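You operate a simulated robot arm through the tools that you are given. There is no shell and no other tool.

You run a simulated robot arm. Do the job below in one go: nothing can be reset, and whatever is moved stays where it is left.

JOB
Turn on the oven light, wipe the smear off the door glass and turn the light off.
Fine: blue pad, then back where it lay; the door stays shut. What is to be rubbed or washed off counts as gone when no trace of it is left.

It is judged by the outcome, as a careful person would: the job done as asked, and still so three seconds after it is handed in. It fails if anything else is knocked over, pushed out of place, dropped, spilled or broken.

ROBOT AND FRAMES
A 6-joint arm with a three-finger gripper, fixed in place. Base frame: the origin is on the floor under the middle of its stand, x ahead of it, y to its left, z up. Units: mm, degrees, N and s.
It reaches about 1213 mm from its shoulder. Its first joint turns from -166.0 to 166.0 degrees. Payload 4.89 kg.
The TCP is the grasp point between the finger pads, 30 mm short of the fingertips. In the tool frame z runs along the fingers and y along their closing line. The gripper opens to 164 mm; its body begins 125 mm behind the TCP.
Orientation is that of the tool frame in the base frame, as a unit quaternion [x, y, z, w]. With the fingers straight down and closing along the base's y, the tool's x points along the base's -x, its y along +y and its z along -z.

CONTROLS
- The arm moves only by the tool step_arm. Its argument "targets" is a list that holds one entry, the list of rows, each a list of 6 numbers: the shift along the base's x, y, z in mm, then the turn, a rotation vector about the base's x, y, z in degrees. In form: [[[x, y, z, rx, ry, rz], ...]]. A call has 1 to 20 rows; each row shifts and turns the commanded pose from where the row before left it. "fingers" is the closure in counts, from 0 (fully open) to 255 (shut), set as the call begins (left out, the last holds). Rows are played at 5 a second. More than 50 mm and 8.6 degrees between two rows, or a gripper value outside its range, and nothing of the call is played. A pose out of reach is approached as far as the arm can. The call stops where the force on the tool passes 50 N (or 10 N more than at its start, if that is more) or the arm is blocked; 0.2 s more then pass. Each finger travels about 108 mm/s and halts on what it meets, pressing with about 40 N; the grip force reading is that of the motor and also rises with nothing between the fingers. The clock runs only during rows and for 0.2 s after the last one: add rows that do not move to give the fingers time. It gives the time, the measured TCP pose, the force on the tool (base axes), the opening and the grip force at its end, in the units of the frame above (readings bear some noise), with the torque about the TCP (base axes, N m) and any sound that the robot's microphone picked up, and new pictures: "views" is both (left out), scene, wrist or none.
- Cameras (640 x 400 px; columns grow to the right, rows downward): "scene" is fixed at [398.7, -500, 1554.9]; the picture's right is [0.77, -0.64, 0.00], its down [-0.19, -0.23, -0.95] and it looks along [0.61, 0.73, -0.30] (base axes); focal length 259 px, centre (320, 200). "wrist" rides on the gripper at [76, -2, -152] in the tool frame; the picture's right is [0.02, 1.00, 0.00], its down [-0.88, 0.02, -0.47] and it looks along [-0.47, 0.01, 0.88] (tool axes); focal length 247 px, centre (320, 200). There is no depth. A picture from a camera that has moved, and an enlarged one, comes with that camera's place and axes in the base frame and with its lens.
- raise_lower(by): moves the trunk up (or, below 0, down) by that many mm; the arm rides with it, the base frame stays. It gives what a move gives, with no picture.
- zoom(camera, box): a new picture of the part [left, top, right, bottom] of that camera's present view, enlarged. The clock stands still meanwhile.
- hand_in(): hands the job in; it is judged then, once.

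Places have to be worked out from the pictures, the camera data and where the tool is seen. Open the gripper and draw the arm clear of the work before you hand the job in, unless the task says otherwise.

The tools are called as name(argument=value, ...) on one line, values as JSON. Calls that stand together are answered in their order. step_arm: Moves the arm, as the interface text tells. Its arguments: {"type":"object","properties":{"targets":{"type":"array","items":{"type":"array","items":{"type":"array","items":{"type":"number"}}}},"fingers":{"type":"number"},"views":{"type":"string","enum":["both","scene","wrist","none"]}},"required":["targets"]} The other tools are called the same way: raise_lower (by) moves the trunk up or down; zoom (camera, box) takes an enlarged picture of a part of a camera's view; hand_in () hands the job in.

At the start:

```text
t: 0.0
tool_pos: [619.6, 57.6, 1496.4]
ee_rot: [0.0, 1.0, 0.0, 0.0]
contact_force: [0.2, 0.5, 0.1]
moment: [0.01, 0.04, -0.01]
gripper_width: 163.9
finger_force: 0.0
trunk travel left (down, up): [-200.0, 190.0]
```

scene: 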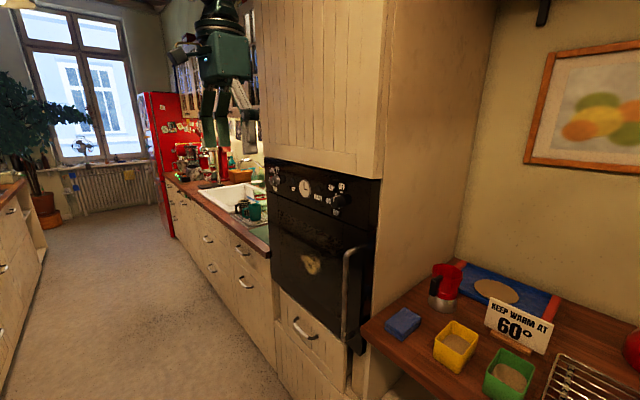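
wrist: 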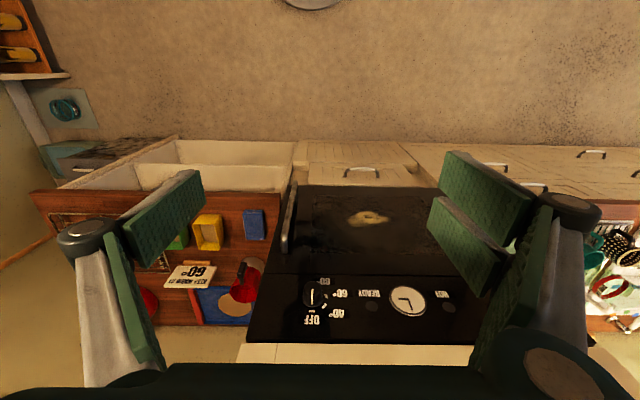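

I start by looking closer at the oven panel, the smear and the things on the counter beside it.

zoom(camera="scene", box=[255, 150, 385, 231])

zoom(camera="scene", box=[360, 250, 600, 400])

zoom(camera="wrist", box=[240, 180, 460, 318])

zoom(camera="scene", box=[255, 200, 385, 360])

```text
4.92 times, centred on (320, 190) of scene
camera zoom: at [398.7, -500.0, 1554.9], right [0.77, -0.64, 0.0], down [-0.19, -0.23, -0.95], along [0.61, 0.73, -0.3], focal length 1275 px, centre (320, 247)
```

zoom: 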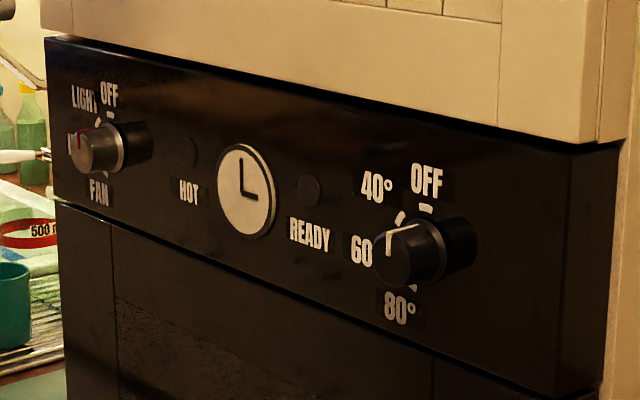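

```text
2.67 times, centred on (480, 325) of scene
camera zoom: at [398.7, -500.0, 1554.9], right [0.77, -0.64, 0.0], down [-0.19, -0.23, -0.95], along [0.61, 0.73, -0.3], focal length 691 px, centre (-107, -133)
```

zoom: 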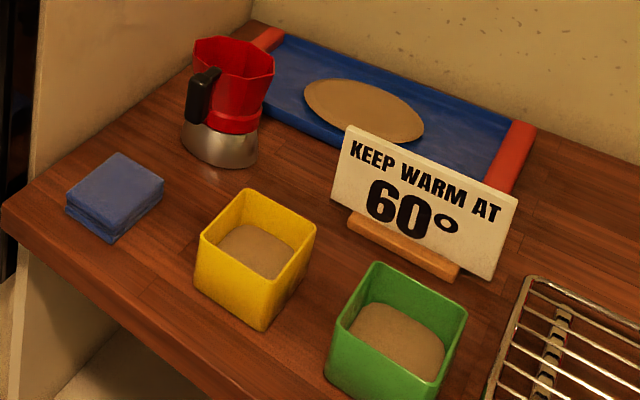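

```text
2.90 times, centred on (350, 249) of wrist
camera zoom: at [543.8, 56.5, 1647.4], right [-0.02, 1.0, 0.0], down [0.88, 0.02, 0.47], along [0.47, 0.01, -0.88], focal length 716 px, centre (233, 58)
```

zoom: 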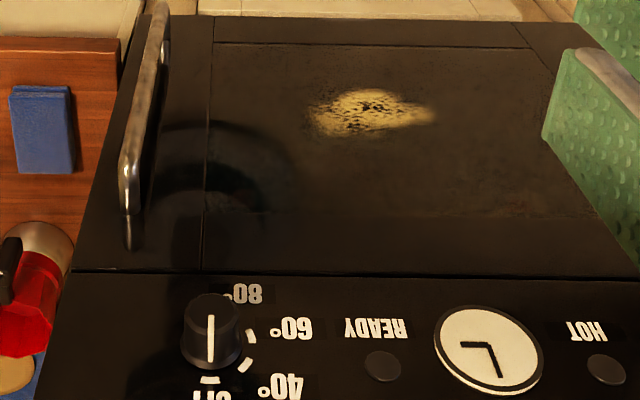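

```text
2.50 times, centred on (320, 280) of scene
camera zoom: at [398.7, -500.0, 1554.9], right [0.77, -0.64, 0.0], down [-0.19, -0.23, -0.95], along [0.61, 0.73, -0.3], focal length 648 px, centre (320, 0)
```

zoom: 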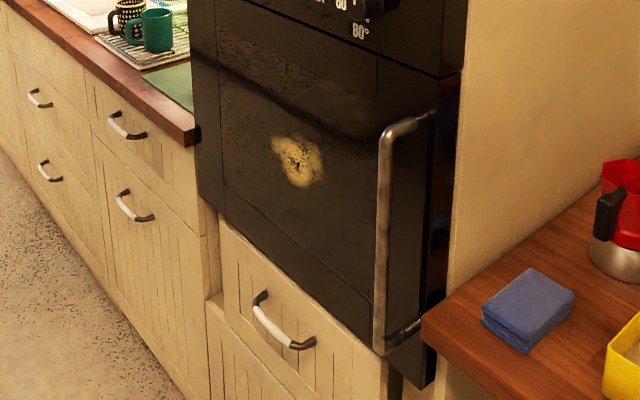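

The light knob is the left one on the panel. I zoom harder to read its marks and its pointer, and the right knob's pointer too, as that must stay where it is.

zoom(camera="scene", box=[264, 160, 296, 200])

zoom(camera="scene", box=[320, 175, 360, 225])

zoom(camera="wrist", box=[240, 270, 400, 370])

zoom(camera="scene", box=[160, 0, 300, 160])

```text
10.00 times, centred on (280, 180) of scene
camera zoom: at [398.7, -500.0, 1554.9], right [0.77, -0.64, 0.0], down [-0.19, -0.23, -0.95], along [0.61, 0.73, -0.3], focal length 2590 px, centre (720, 400)
```

zoom: 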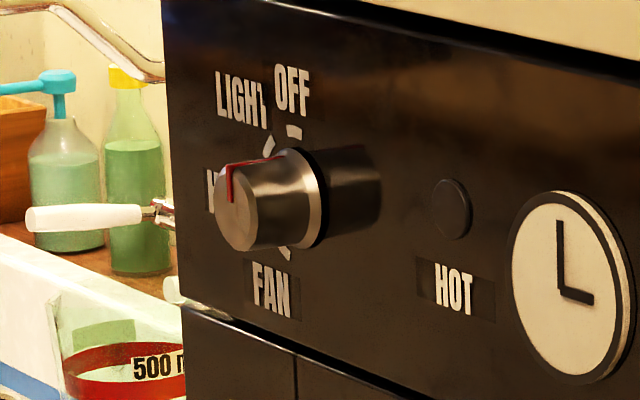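

```text
8.00 times, centred on (340, 200) of scene
camera zoom: at [398.7, -500.0, 1554.9], right [0.77, -0.64, 0.0], down [-0.19, -0.23, -0.95], along [0.61, 0.73, -0.3], focal length 2072 px, centre (160, 200)
```

zoom: 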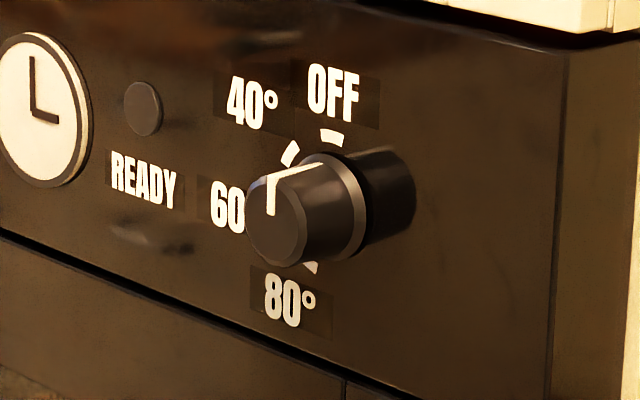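

```text
4.00 times, centred on (320, 320) of wrist
camera zoom: at [543.8, 56.5, 1647.4], right [-0.02, 1.0, 0.0], down [0.88, 0.02, 0.47], along [0.47, 0.01, -0.88], focal length 988 px, centre (320, -280)
```

zoom: 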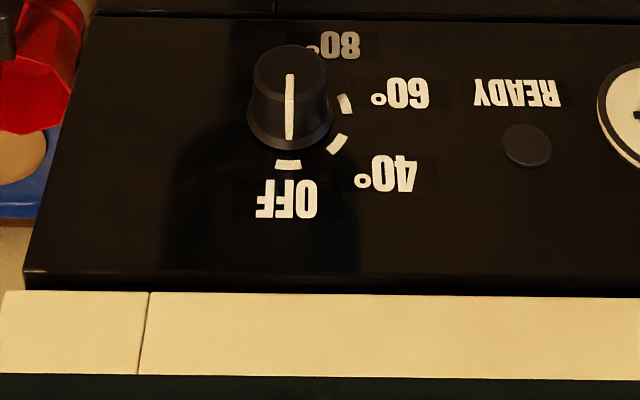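

```text
2.50 times, centred on (230, 80) of scene
camera zoom: at [398.7, -500.0, 1554.9], right [0.77, -0.64, 0.0], down [-0.19, -0.23, -0.95], along [0.61, 0.73, -0.3], focal length 648 px, centre (545, 500)
```

zoom: 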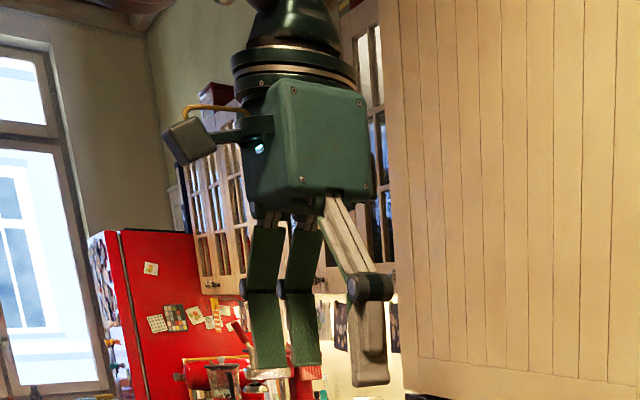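

The light knob's red pointer stands straight up at OFF, and LIGHT is the next mark toward +y; I place the knob at about (928, 427, 1305). I swing the gripper to point at the oven and stop well short of the knob to look.

step_arm(targets=[[[5, 30.8, -15.9, 0, -7.5, 0], [5, 30.8, -15.9, 0, -7.5, 0], [5, 30.8, -15.9, 0, -7.5, 0], [5, 30.8, -15.9, 0, -7.5, 0], [5, 30.8, -15.9, 0, -7.5, 0], [5, 30.8, -15.9, 0, -7.5, 0], [5, 30.8, -15.9, 0, -7.5, 0], [5, 30.8, -15.9, 0, -7.5, 0], [5, 30.8, -15.9, 0, -7.5, 0], [5, 30.8, -15.9, 0, -7.5, 0], [5, 30.8, -15.9, 0, -7.5, 0], [5, 30.8, -15.9, 0, -7.5, 0]]], fingers=0)

```text
t: 2.6
tool_pos: [678.1, 425.9, 1304.9]
ee_rot: [0.0, 0.706, 0.001, 0.708]
contact_force: [-2.3, -2.2, 0.0]
moment: [0.02, 0.17, 0.35]
gripper_width: 164.0
finger_force: 0.0
trunk travel left (down, up): [-200.0, 190.0]
camera wrist: at [526.7, 425.3, 1227.7], right [0.0, 1.0, -0.02], down [-0.48, 0.02, 0.88], along [0.88, 0.01, 0.48], focal length 247 px, centre (320, 200)
```

scene: 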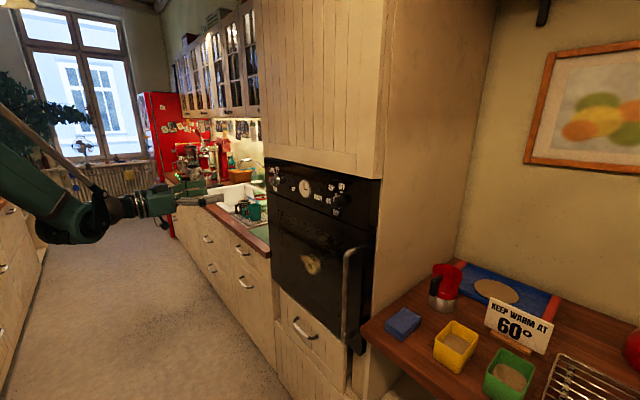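
wrist: 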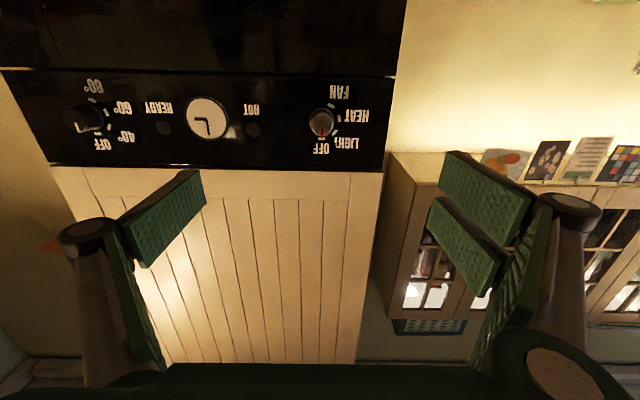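

The tool now points along +x, and the wrist camera shows the knob with OFF, LIGHT, HEAT and FAN. I zoom in on it to fix its centre and the mark angles.

zoom(camera="wrist", box=[280, 75, 380, 165])

zoom(camera="wrist", box=[60, 75, 220, 165])

zoom(camera="scene", box=[264, 160, 296, 200])

```text
4.44 times, centred on (330, 120) of wrist
camera zoom: at [526.7, 425.3, 1227.7], right [0.0, 1.0, -0.02], down [-0.48, 0.02, 0.88], along [0.88, 0.01, 0.48], focal length 1098 px, centre (276, 556)
```

zoom: 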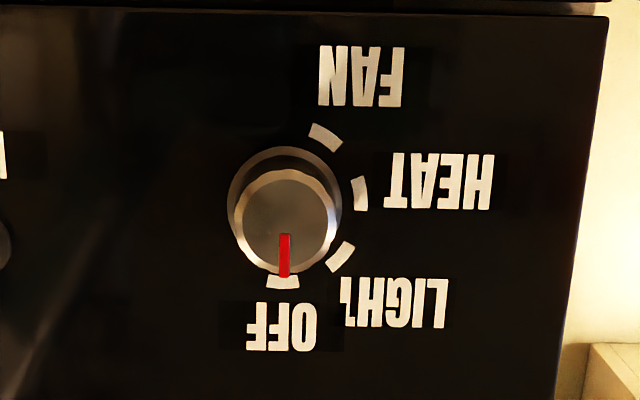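

```text
4.00 times, centred on (140, 120) of wrist
camera zoom: at [526.7, 425.3, 1227.7], right [0.0, 1.0, -0.02], down [-0.48, 0.02, 0.88], along [0.88, 0.01, 0.48], focal length 988 px, centre (1040, 520)
```

zoom: 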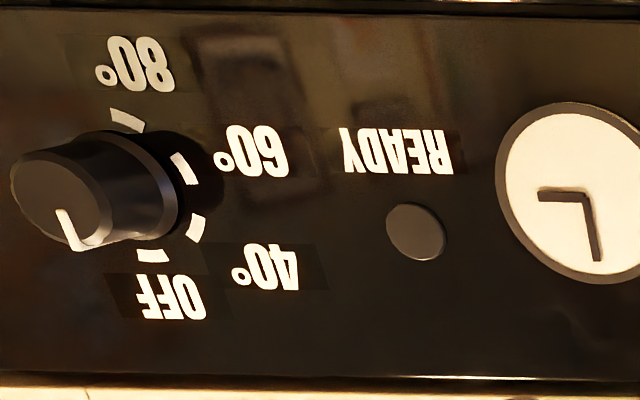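

```text
10.00 times, centred on (280, 180) of scene
camera zoom: at [398.7, -500.0, 1554.9], right [0.77, -0.64, 0.0], down [-0.19, -0.23, -0.95], along [0.61, 0.73, -0.3], focal length 2590 px, centre (720, 400)
```

zoom: 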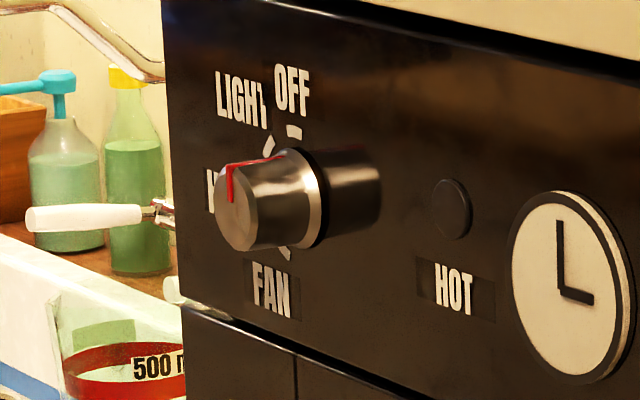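

The marks sit 50° apart and the knob axis comes out at about y=430, z=1309, with its face near x=920 and the panel near x=947. I move in to 40 mm short of the face and half-close the fingers to see how the tips sit.

step_arm(targets=[[[34, 0.8, 0.8, 0, 0, 0], [34, 0.8, 0.8, 0, 0, 0], [34, 0.8, 0.8, 0, 0, 0], [34, 0.8, 0.8, 0, 0, 0], [34, 0.8, 0.8, 0, 0, 0], [0, 0, 0, 0, 0, 0], [0, 0, 0, 0, 0, 0]]], fingers=150)

```text
t: 4.2
tool_pos: [850.8, 431.3, 1307.8]
ee_rot: [0.001, 0.707, -0.001, 0.707]
contact_force: [0.8, 1.0, -0.2]
moment: [0.0, -0.04, -0.03]
gripper_width: 67.5
finger_force: 0.1
trunk travel left (down, up): [-200.0, 190.0]
camera wrist: at [698.5, 430.0, 1232.1], right [0.0, 1.0, -0.02], down [-0.47, 0.02, 0.88], along [0.88, 0.01, 0.47], focal length 247 px, centre (320, 200)
```

scene: 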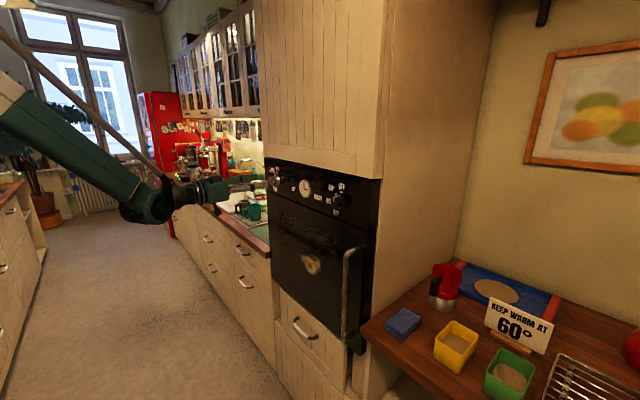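
wrist: 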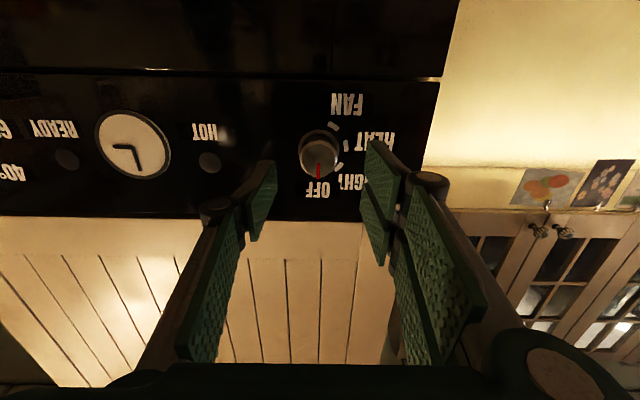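

zoom(camera="wrist", box=[180, 80, 460, 255])

zoom(camera="scene", box=[170, 150, 330, 250])

```text
2.29 times, centred on (320, 168) of wrist
camera zoom: at [698.5, 430.0, 1232.1], right [0.0, 1.0, -0.02], down [-0.47, 0.02, 0.88], along [0.88, 0.01, 0.47], focal length 564 px, centre (320, 274)
```

zoom: 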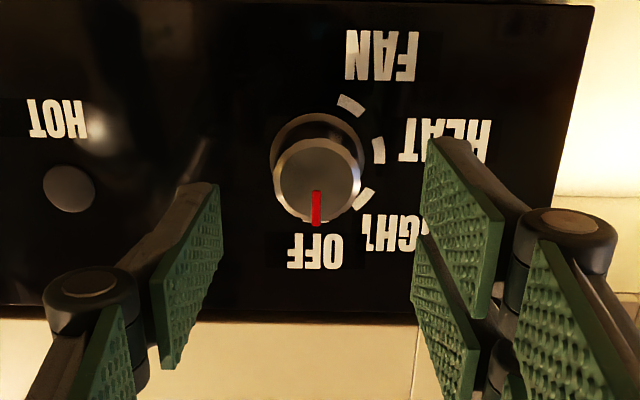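

```text
4.00 times, centred on (250, 200) of scene
camera zoom: at [398.7, -500.0, 1554.9], right [0.77, -0.64, 0.0], down [-0.19, -0.23, -0.95], along [0.61, 0.73, -0.3], focal length 1036 px, centre (600, 200)
```

zoom: 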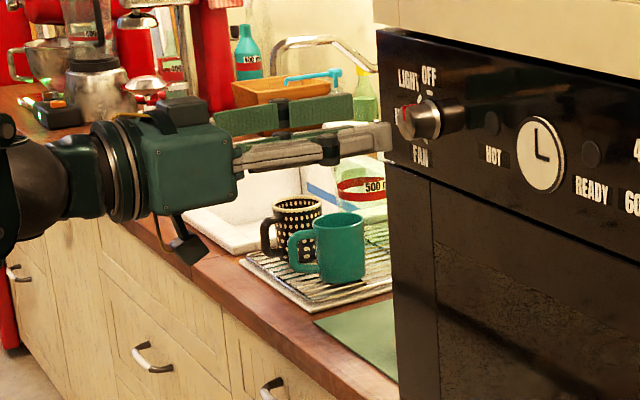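

The fingers' pads at 67 mm straddle the knob evenly, tips about 40 mm short of the panel plane at this stage. I advance 56 mm so that the tips come beside the knob without touching the panel, then check before closing.

step_arm(targets=[[[14, -0.4, 0, 0, 0, 0], [14, -0.4, 0, 0, 0, 0], [14, -0.4, 0, 0, 0, 0], [14, 0, 0, 0, 0, 0], [0, 0, 0, 0, 0, 0]]], fingers=150)

```text
t: 5.4
tool_pos: [905.8, 430.7, 1308.5]
ee_rot: [0.0, 0.707, 0.0, 0.707]
contact_force: [0.4, -0.4, 0.0]
moment: [0.04, 0.0, -0.02]
gripper_width: 67.3
finger_force: 0.1
trunk travel left (down, up): [-200.0, 190.0]
camera wrist: at [753.9, 428.9, 1232.0], right [0.0, 1.0, -0.02], down [-0.47, 0.02, 0.88], along [0.88, 0.01, 0.47], focal length 247 px, centre (320, 200)
```

scene: 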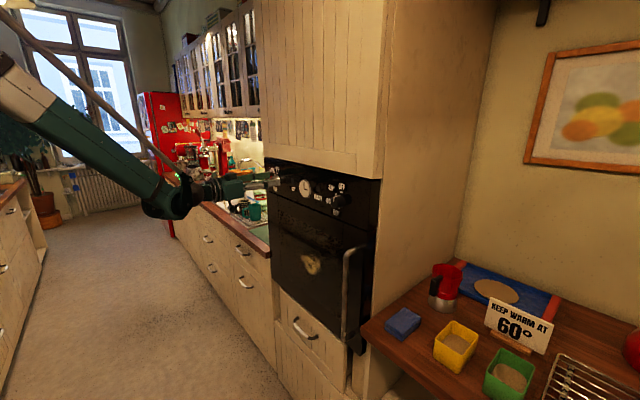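
wrist: 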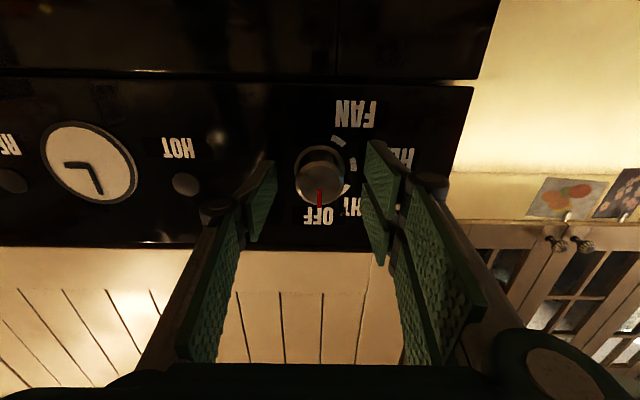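

No contact force, and the knob stands centred between the pads. I close the fingers gently onto it.

step_arm(targets=[[[0, 0, 0, 0, 0, 0], [0, 0, 0, 0, 0, 0], [0, 0, 0, 0, 0, 0]]], fingers=215)

```text
t: 6.2
tool_pos: [906.1, 430.3, 1308.9]
ee_rot: [0.0, 0.707, 0.0, 0.707]
contact_force: [2.6, -1.5, 0.9]
moment: [0.02, -0.02, -0.05]
gripper_width: 35.8
finger_force: 45.0
trunk travel left (down, up): [-200.0, 190.0]
camera wrist: at [753.8, 428.7, 1232.1], right [0.0, 1.0, -0.02], down [-0.47, 0.02, 0.88], along [0.88, 0.01, 0.47], focal length 247 px, centre (320, 200)
```

scene: 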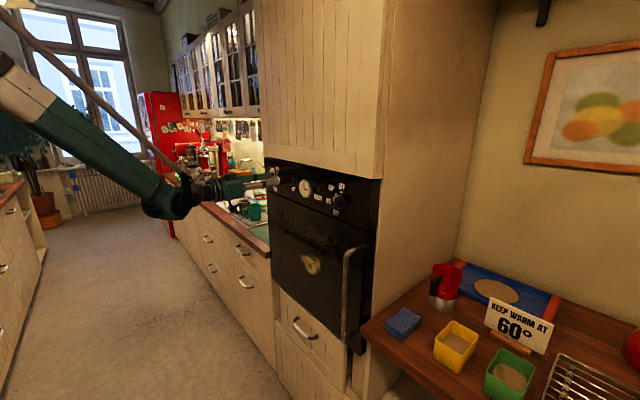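
wrist: 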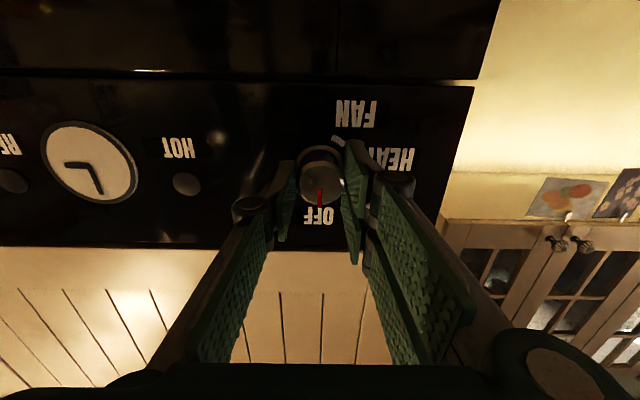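

The knob is held (35.8 mm, 45 N). I turn it about the x axis toward LIGHT, first 24° to check it follows.

step_arm(targets=[[[0, 0, 0, -6, 0, 0], [0, 0, 0, -6, 0, 0], [0, 0, 0, -6, 0, 0], [0, 0, 0, -6, 0, 0], [0, 0, 0, 0, 0, 0]]], fingers=215)

zoom(camera="wrist", box=[220, 80, 420, 280])

```text
t: 7.4
tool_pos: [906.5, 430.1, 1308.9]
ee_rot: [-0.148, 0.691, -0.148, 0.691]
contact_force: [-0.3, -0.1, 1.5]
moment: [-0.02, 0.04, 0.01]
gripper_width: 35.9
finger_force: 44.8
trunk travel left (down, up): [-200.0, 190.0]
camera wrist: at [753.8, 397.9, 1239.3], right [0.0, 0.9, -0.43], down [-0.47, 0.38, 0.8], along [0.88, 0.2, 0.43], focal length 247 px, centre (320, 200)
```

scene: 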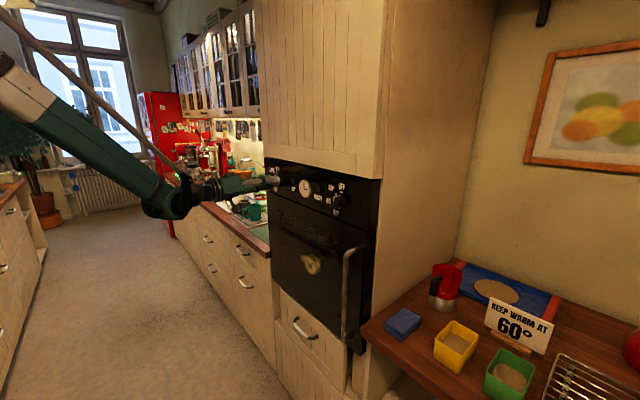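
wrist: 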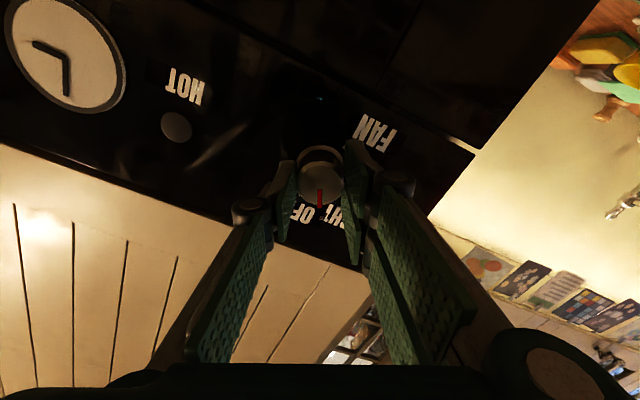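

```text
2.00 times, centred on (320, 180) of wrist
camera zoom: at [753.8, 397.9, 1239.3], right [0.0, 0.9, -0.43], down [-0.47, 0.38, 0.8], along [0.88, 0.2, 0.43], focal length 494 px, centre (320, 240)
```

zoom: 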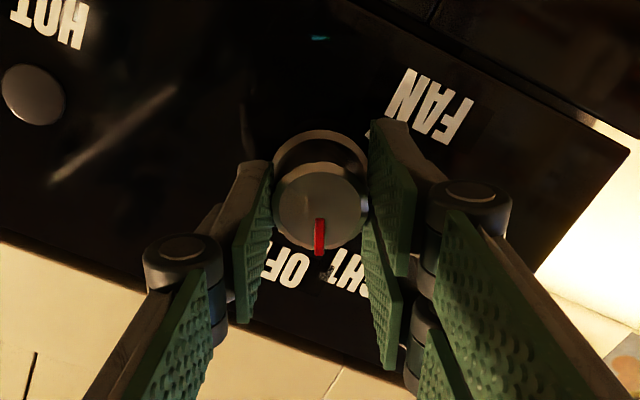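

The knob turns with the gripper: the pointer now lies between OFF and LIGHT. I turn the remaining 26°.

step_arm(targets=[[[0, 0, 0, -6.5, 0, 0], [0, 0, 0, -6.5, 0, 0], [0, 0, 0, -6.5, 0, 0], [0, 0, 0, -6.5, 0, 0], [0, 0, 0, 0, 0, 0], [0, 0, 0, 0, 0, 0]]], fingers=215)

zoom(camera="wrist", box=[220, 80, 420, 280])

zoom(camera="scene", box=[240, 150, 400, 350])

```text
t: 8.8
tool_pos: [906.2, 431.2, 1307.4]
ee_rot: [-0.299, 0.641, -0.298, 0.641]
contact_force: [-3.0, 2.0, -2.6]
moment: [0.0, 0.05, 0.11]
gripper_width: 35.5
finger_force: 45.1
trunk travel left (down, up): [-200.0, 190.0]
camera wrist: at [753.8, 371.2, 1260.4], right [0.0, 0.63, -0.78], down [-0.47, 0.69, 0.55], along [0.88, 0.37, 0.3], focal length 247 px, centre (320, 200)
```

scene: 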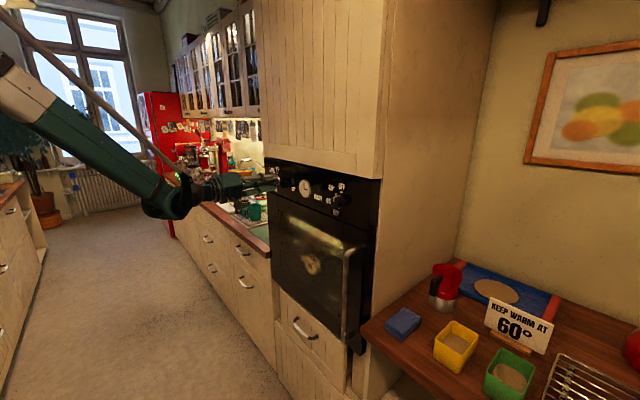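
wrist: 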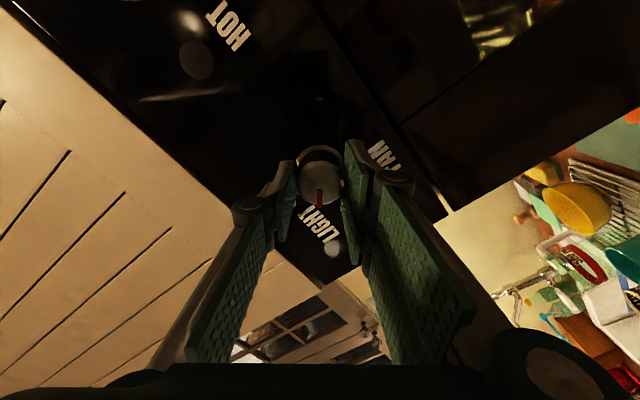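

```text
2.00 times, centred on (320, 180) of wrist
camera zoom: at [753.8, 371.2, 1260.4], right [0.0, 0.63, -0.78], down [-0.47, 0.69, 0.55], along [0.88, 0.37, 0.3], focal length 494 px, centre (320, 240)
```

zoom: 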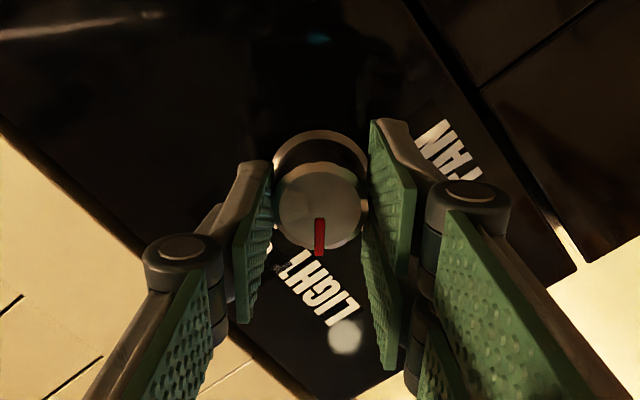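

```text
2.00 times, centred on (320, 250) of scene
camera zoom: at [398.7, -500.0, 1554.9], right [0.77, -0.64, 0.0], down [-0.19, -0.23, -0.95], along [0.61, 0.73, -0.3], focal length 518 px, centre (320, 100)
```

zoom: 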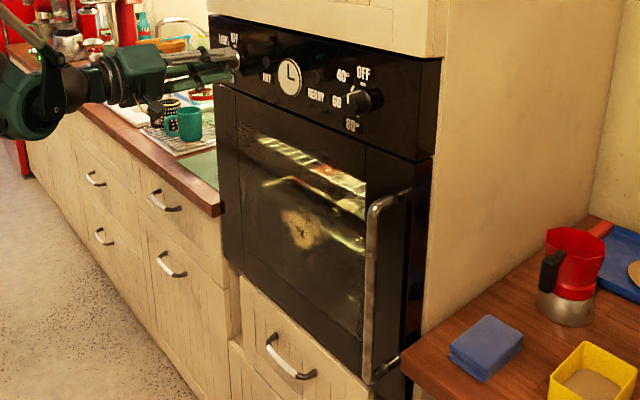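

The oven interior is lit and the pointer stands at LIGHT. I open the fingers, wait, and draw straight back along −x.

step_arm(targets=[[[0, 0, 0, 0, 0, 0], [0, 0, 0, 0, 0, 0], [0, 0, 0, 0, 0, 0], [-20, 0, 0, 0, 0, 0], [-30, 0, 0, 0, 0, 0], [-40, 0, 0, 0, 0, 0], [-40, 0, 0, 0, 0, 0], [0, 0, 0, 0, 0, 0]]], fingers=140)

zoom(camera="scene", box=[240, 150, 400, 350])

zoom(camera="wrist", box=[220, 80, 420, 280])

```text
t: 10.6
tool_pos: [774.4, 429.8, 1310.0]
ee_rot: [-0.299, 0.641, -0.299, 0.641]
contact_force: [-0.8, 0.0, -1.0]
moment: [0.01, 0.09, 0.05]
gripper_width: 74.0
finger_force: 0.0
trunk travel left (down, up): [-200.0, 190.0]
camera wrist: at [622.2, 371.1, 1260.8], right [0.0, 0.63, -0.78], down [-0.47, 0.69, 0.55], along [0.88, 0.37, 0.3], focal length 247 px, centre (320, 200)
```

scene: 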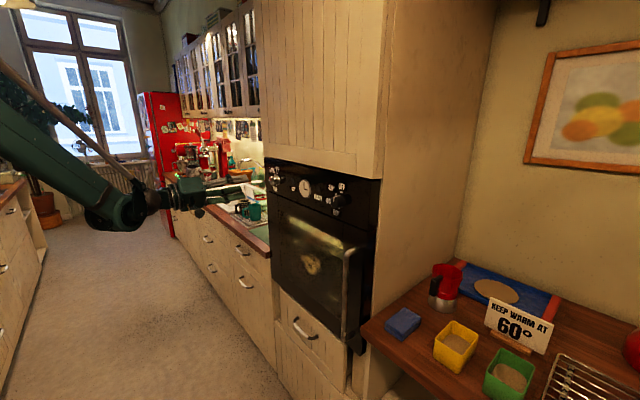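
wrist: 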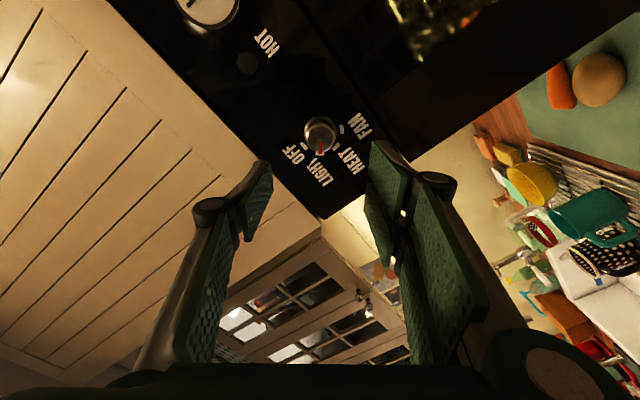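

```text
2.00 times, centred on (320, 250) of scene
camera zoom: at [398.7, -500.0, 1554.9], right [0.77, -0.64, 0.0], down [-0.19, -0.23, -0.95], along [0.61, 0.73, -0.3], focal length 518 px, centre (320, 100)
```

zoom: 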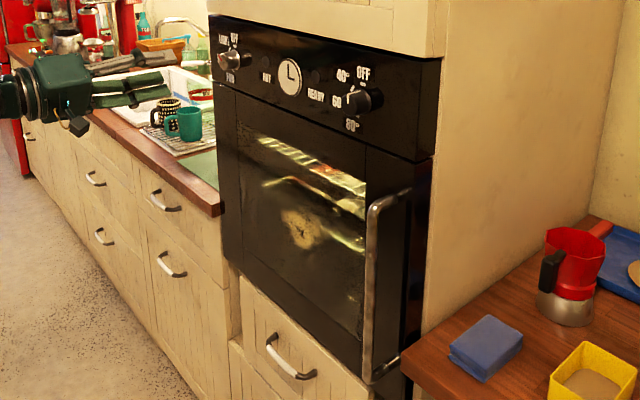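

```text
2.00 times, centred on (320, 180) of wrist
camera zoom: at [622.2, 371.1, 1260.8], right [0.0, 0.63, -0.78], down [-0.47, 0.69, 0.55], along [0.88, 0.37, 0.3], focal length 494 px, centre (320, 240)
```

zoom: 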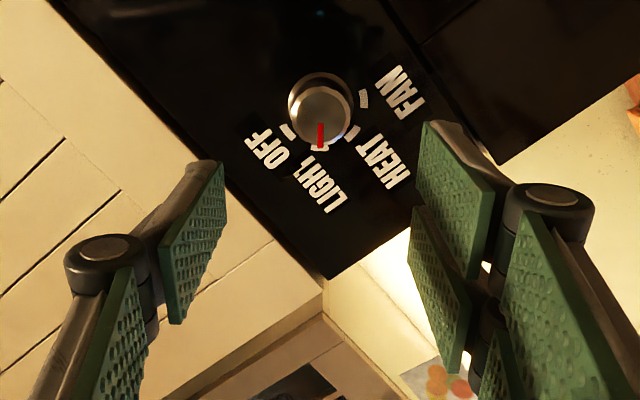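

The light stays on with the pointer on LIGHT. Now I back off, undo the roll, tip the gripper down and carry it over to the right, still clear in front of the cabinet, to see the arm's posture and the counter.

step_arm(targets=[[[-20, 0, 0, 8.333, 0, 0], [-20, 0, 0, 8.333, 0, 0], [-20, 0, 0, 8.333, 0, 0], [-20, 0, 0, 8.333, 0, 0], [-20, 0, 0, 8.333, 0, 0], [-20, 0, 0, 8.335, 0, 0]]], fingers=0, views="none")

step_arm(targets=[[[3, -41.8, 0, 0, 6.43, 0], [3, -41.8, 0, 0, 6.43, 0], [3, -41.8, 0, 0, 6.43, 0], [3, -41.8, 0, 0, 6.43, 0], [3, -41.8, 0, 0, 6.43, 0], [3, -41.8, 0, 0, 6.43, 0], [3, -41.8, 0, 0, 6.43, 0], [3, -41.8, 0, 0, 6.43, 0], [3, -41.8, 0, 0, 6.43, 0], [3, -41.8, 0, 0, 6.43, 0], [3, -41.8, 0, 0, 6.43, 0], [3, -41.8, 0, 0, 6.43, 0], [3, -41.8, 0, 0, 6.43, 0], [3, -41.8, 0, 0, 6.41, 0]]], fingers=0)

```text
t: 12.0
tool_pos: [657.3, 431.4, 1308.6]
ee_rot: [-0.001, 0.707, 0.001, 0.707]
contact_force: [-0.3, 0.9, -0.1]
moment: [0.01, -0.04, -0.08]
gripper_width: 164.0
finger_force: 0.0
trunk travel left (down, up): [-200.0, 190.0]
```

```text
t: 15.0
tool_pos: [697.3, -154.8, 1308.2]
ee_rot: [0.001, 1.0, 0.001, 0.0]
contact_force: [-2.2, 1.6, 0.8]
moment: [-0.21, -0.21, 0.03]
gripper_width: 164.0
finger_force: 0.0
trunk travel left (down, up): [-200.0, 190.0]
camera wrist: at [620.5, -156.4, 1460.6], right [-0.02, 1.0, 0.0], down [0.88, 0.02, 0.47], along [0.47, 0.01, -0.88], focal length 247 px, centre (320, 200)
```

scene: 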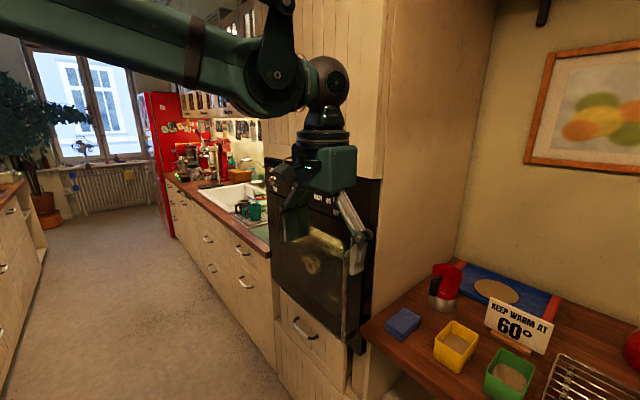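
wrist: 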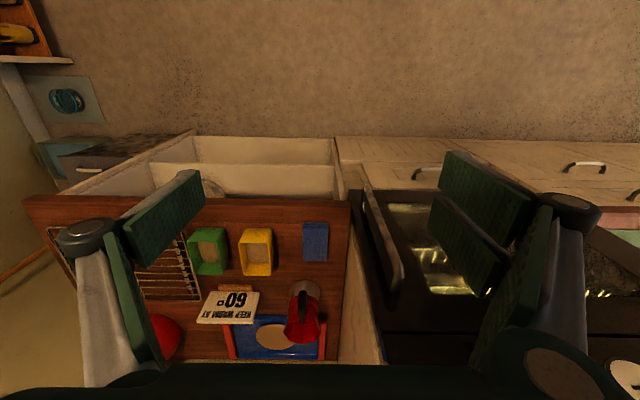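

The forearm rides on the +y side of the tool, so a straight-down grasp at the pad would bring the wrist near the cabinet; a 15° tilt will keep it clear. I zoom in to measure the pad and its neighbours.

zoom(camera="wrist", box=[180, 180, 420, 330])

zoom(camera="wrist", box=[290, 205, 370, 275])

zoom(camera="scene", box=[360, 280, 480, 380])

zoom(camera="scene", box=[200, 0, 400, 260])

```text
2.67 times, centred on (300, 255) of wrist
camera zoom: at [620.5, -156.4, 1460.6], right [-0.02, 1.0, 0.0], down [0.88, 0.02, 0.47], along [0.47, 0.01, -0.88], focal length 659 px, centre (373, 53)
```

zoom: 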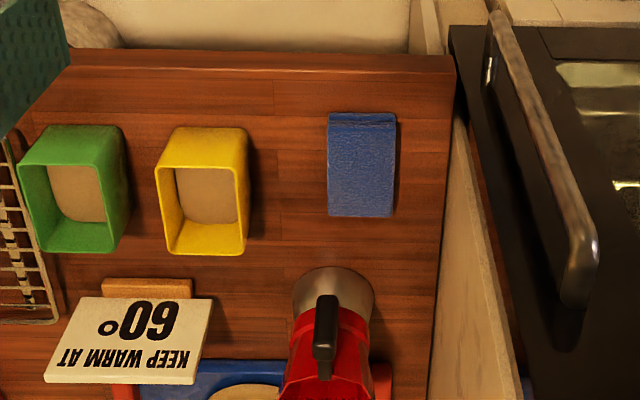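

```text
5.71 times, centred on (330, 240) of wrist
camera zoom: at [620.5, -156.4, 1460.6], right [-0.02, 1.0, 0.0], down [0.88, 0.02, 0.47], along [0.47, 0.01, -0.88], focal length 1411 px, centre (263, -29)
```

zoom: 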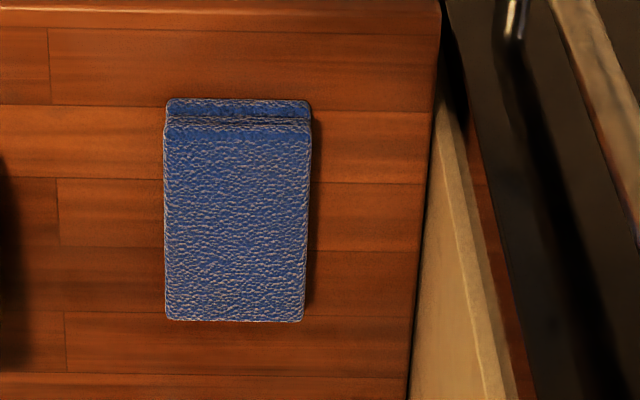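

```text
4.00 times, centred on (420, 330) of scene
camera zoom: at [398.7, -500.0, 1554.9], right [0.77, -0.64, 0.0], down [-0.19, -0.23, -0.95], along [0.61, 0.73, -0.3], focal length 1036 px, centre (-80, -320)
```

zoom: 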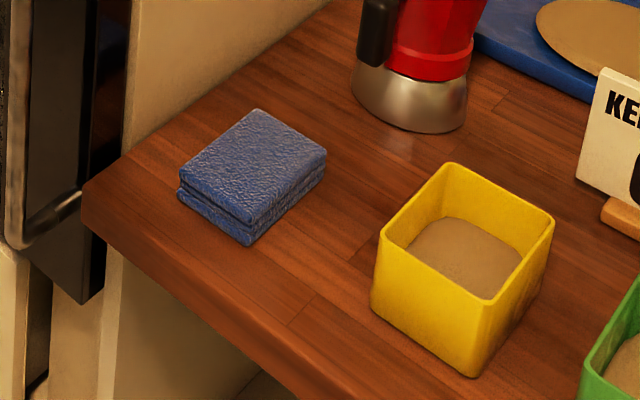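

```text
1.54 times, centred on (300, 130) of scene
camera zoom: at [398.7, -500.0, 1554.9], right [0.77, -0.64, 0.0], down [-0.19, -0.23, -0.95], along [0.61, 0.73, -0.3], focal length 398 px, centre (351, 308)
```

zoom: 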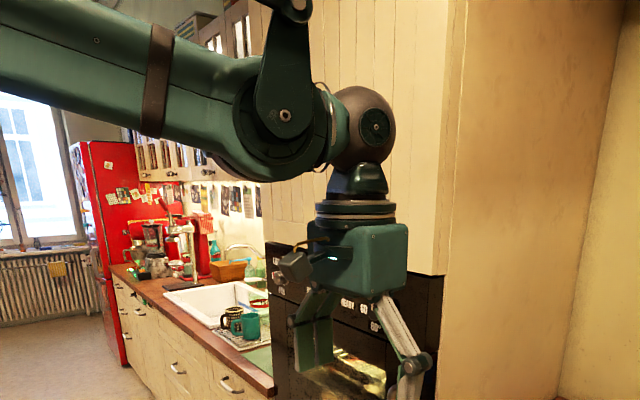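

By the wrist view the pad spans about x 983–1090, y −193…−127, the cabinet side is near y −68, and the yellow box begins at y −272. I narrow the fingers to about 80 mm so they fit between, tilt 15°, descend and move part way toward the pad for a closer look.

step_arm(targets=[[[0, -1, -30, 0, -3.75, 0], [0, -1, -30, 0, -3.75, 0], [0, -1, -30, 0, -3.75, 0], [0, -1, -30, 0, -3.75, 0], [40, 0, 0, 0, 0, 0], [40, 0, 0, 0, 0, 0], [40, 0, 0, 0, 0, 0], [40, 0, 0, 0, 0, 0], [40, 0, 0, 0, 0, 0], [0, 0, 0, 0, 0, 0]]], fingers=128)

zoom(camera="wrist", box=[220, 120, 420, 280])

zoom(camera="scene", box=[260, 50, 480, 350])

```text
t: 17.2
tool_pos: [899.9, -159.8, 1189.8]
ee_rot: [0.0, 0.991, 0.001, 0.13]
contact_force: [1.1, 0.0, -0.8]
moment: [0.03, 0.11, 0.03]
gripper_width: 81.5
finger_force: 0.1
trunk travel left (down, up): [-200.0, 190.0]
camera wrist: at [786.3, -161.4, 1315.7], right [-0.02, 1.0, -0.01], down [0.73, 0.02, 0.68], along [0.68, 0.01, -0.73], focal length 247 px, centre (320, 200)
```

scene: 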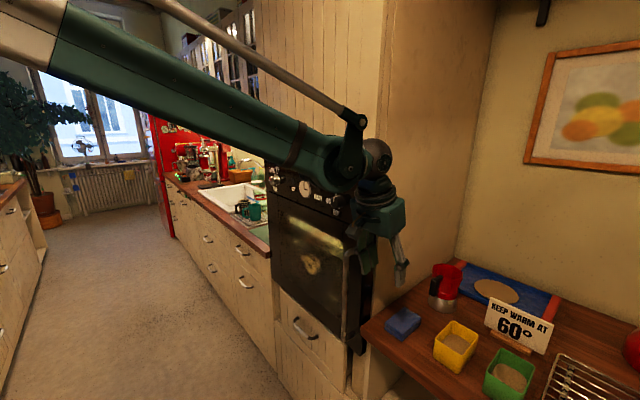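
wrist: 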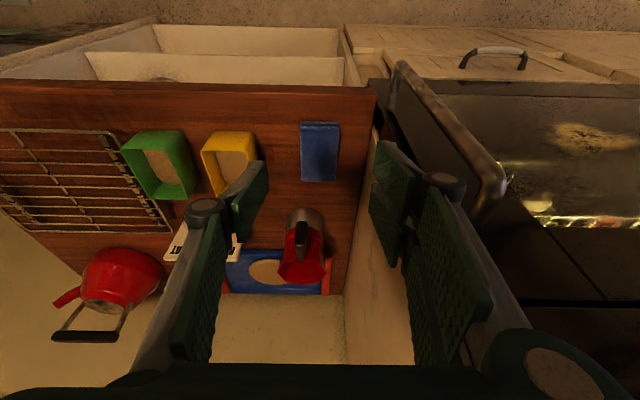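

```text
2.50 times, centred on (320, 200) of wrist
camera zoom: at [786.3, -161.4, 1315.7], right [-0.02, 1.0, -0.01], down [0.73, 0.02, 0.68], along [0.68, 0.01, -0.73], focal length 617 px, centre (320, 200)
```

zoom: 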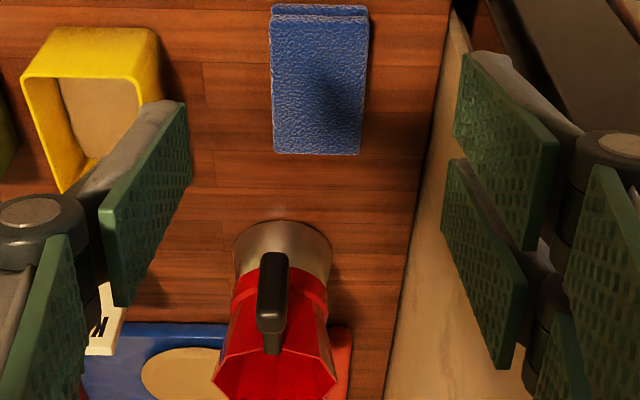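

```text
1.33 times, centred on (370, 200) of scene
camera zoom: at [398.7, -500.0, 1554.9], right [0.77, -0.64, 0.0], down [-0.19, -0.23, -0.95], along [0.61, 0.73, -0.3], focal length 345 px, centre (253, 200)
```

zoom: 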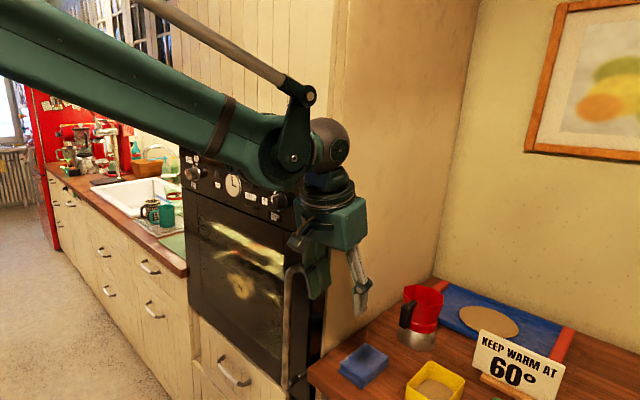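

The tilted pose keeps the forearm clear of the cabinet and the pad centre comes out near (1035, −160). I move over it, stopping with the fingertips some 70 mm above, and compare heights in the scene view.

step_arm(targets=[[[34, 0, -20, 0, 0, 0], [34, 0, -30, 0, 0, 0], [34, 0, -30, 0, 0, 0], [33, 0, -30, 0, 0, 0], [0, 0, -30, 0, 0, 0], [0, 0, 0, 0, 0, 0]]], fingers=128)

zoom(camera="wrist", box=[200, 60, 440, 260])

zoom(camera="scene", box=[360, 200, 480, 380])

```text
t: 18.6
tool_pos: [1033.9, -159.2, 1046.6]
ee_rot: [0.0, 0.991, -0.001, 0.13]
contact_force: [-0.1, -0.6, -0.4]
moment: [0.02, 0.06, 0.02]
gripper_width: 81.9
finger_force: 0.0
trunk travel left (down, up): [-200.0, 190.0]
camera wrist: at [920.8, -160.9, 1174.5], right [-0.02, 1.0, -0.01], down [0.73, 0.02, 0.68], along [0.68, 0.01, -0.73], focal length 247 px, centre (320, 200)
```

scene: 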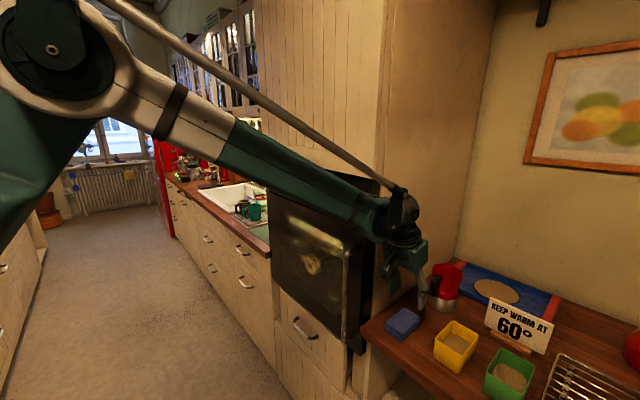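
wrist: 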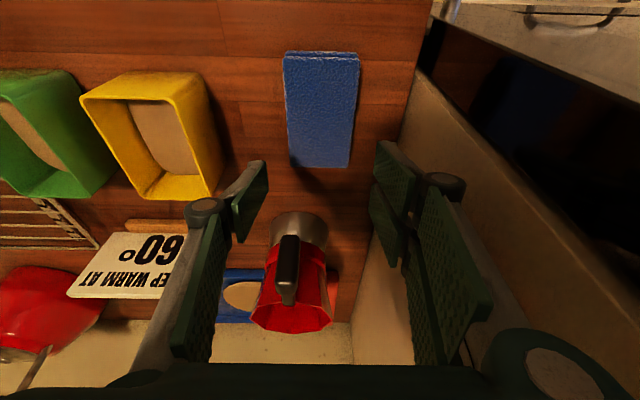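

```text
2.00 times, centred on (320, 160) of wrist
camera zoom: at [920.8, -160.9, 1174.5], right [-0.02, 1.0, -0.01], down [0.73, 0.02, 0.68], along [0.68, 0.01, -0.73], focal length 494 px, centre (320, 280)
```

zoom: 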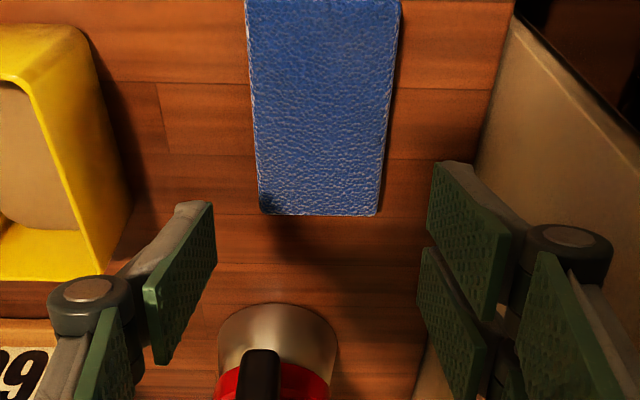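

```text
2.22 times, centred on (420, 290) of scene
camera zoom: at [398.7, -500.0, 1554.9], right [0.77, -0.64, 0.0], down [-0.19, -0.23, -0.95], along [0.61, 0.73, -0.3], focal length 576 px, centre (98, 0)
```

zoom: 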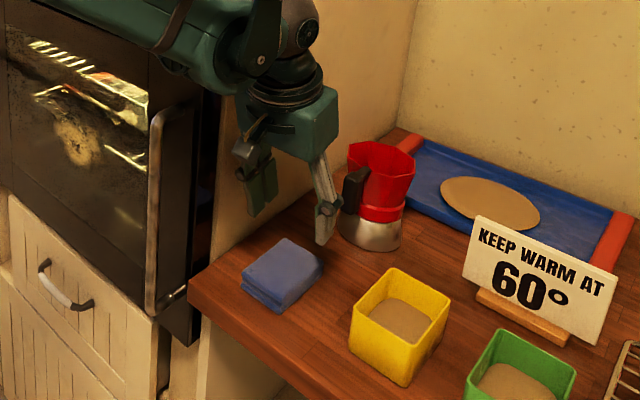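

The fingertip in the scene view matches the measured pose well, which puts the pad top near z 945 and the counter near z 926. There is plenty of arm bend left, so I straighten the gripper to vertical here for an even grip and check it is reached.

step_arm(targets=[[[0, 0, 0, 0, 5, 0], [0, 0, 0, 0, 5, 0], [0, 0, 0, 0, 5, 0], [0, 0, 0, 0, 0, 0]]], fingers=128)

zoom(camera="wrist", box=[200, 60, 440, 260])

zoom(camera="scene", box=[360, 180, 480, 360])

```text
t: 19.6
tool_pos: [1034.1, -158.4, 1048.3]
ee_rot: [0.0, 1.0, 0.001, -0.001]
contact_force: [0.2, -0.1, -0.6]
moment: [0.01, 0.08, -0.02]
gripper_width: 81.8
finger_force: 0.0
trunk travel left (down, up): [-200.0, 190.0]
camera wrist: at [957.4, -160.5, 1199.8], right [-0.02, 1.0, 0.0], down [0.88, 0.02, 0.47], along [0.47, 0.01, -0.88], focal length 247 px, centre (320, 200)
```

scene: 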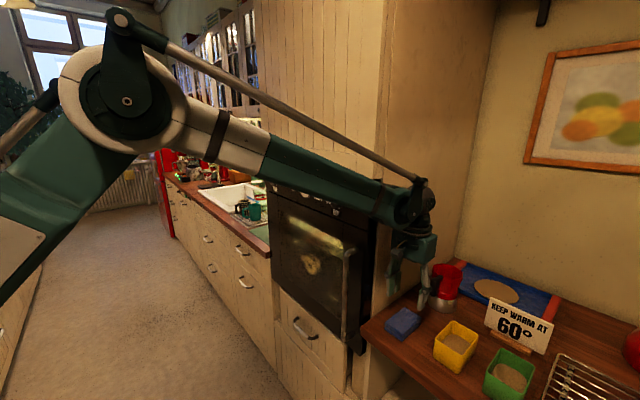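
wrist: 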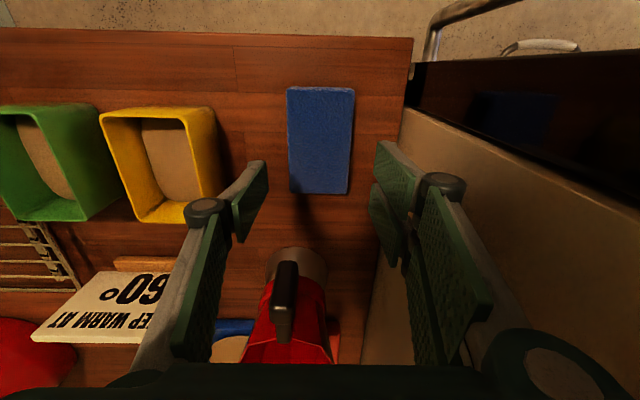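

```text
2.00 times, centred on (320, 160) of wrist
camera zoom: at [957.4, -160.5, 1199.8], right [-0.02, 1.0, 0.0], down [0.88, 0.02, 0.47], along [0.47, 0.01, -0.88], focal length 494 px, centre (320, 280)
```

zoom: 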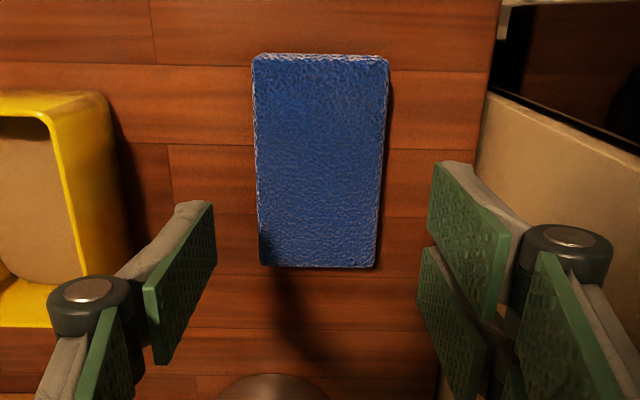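

```text
2.22 times, centred on (420, 270) of scene
camera zoom: at [398.7, -500.0, 1554.9], right [0.77, -0.64, 0.0], down [-0.19, -0.23, -0.95], along [0.61, 0.73, -0.3], focal length 576 px, centre (98, 44)
```

zoom: 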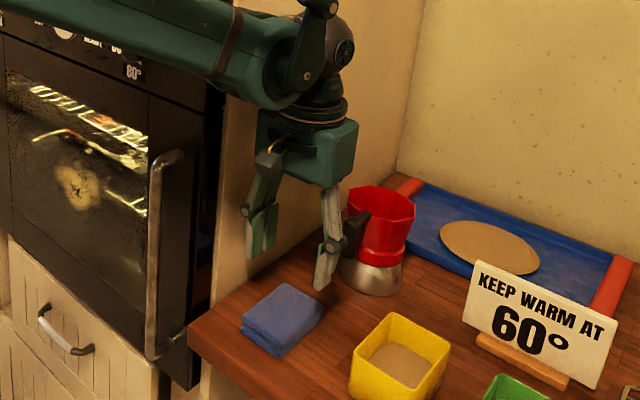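

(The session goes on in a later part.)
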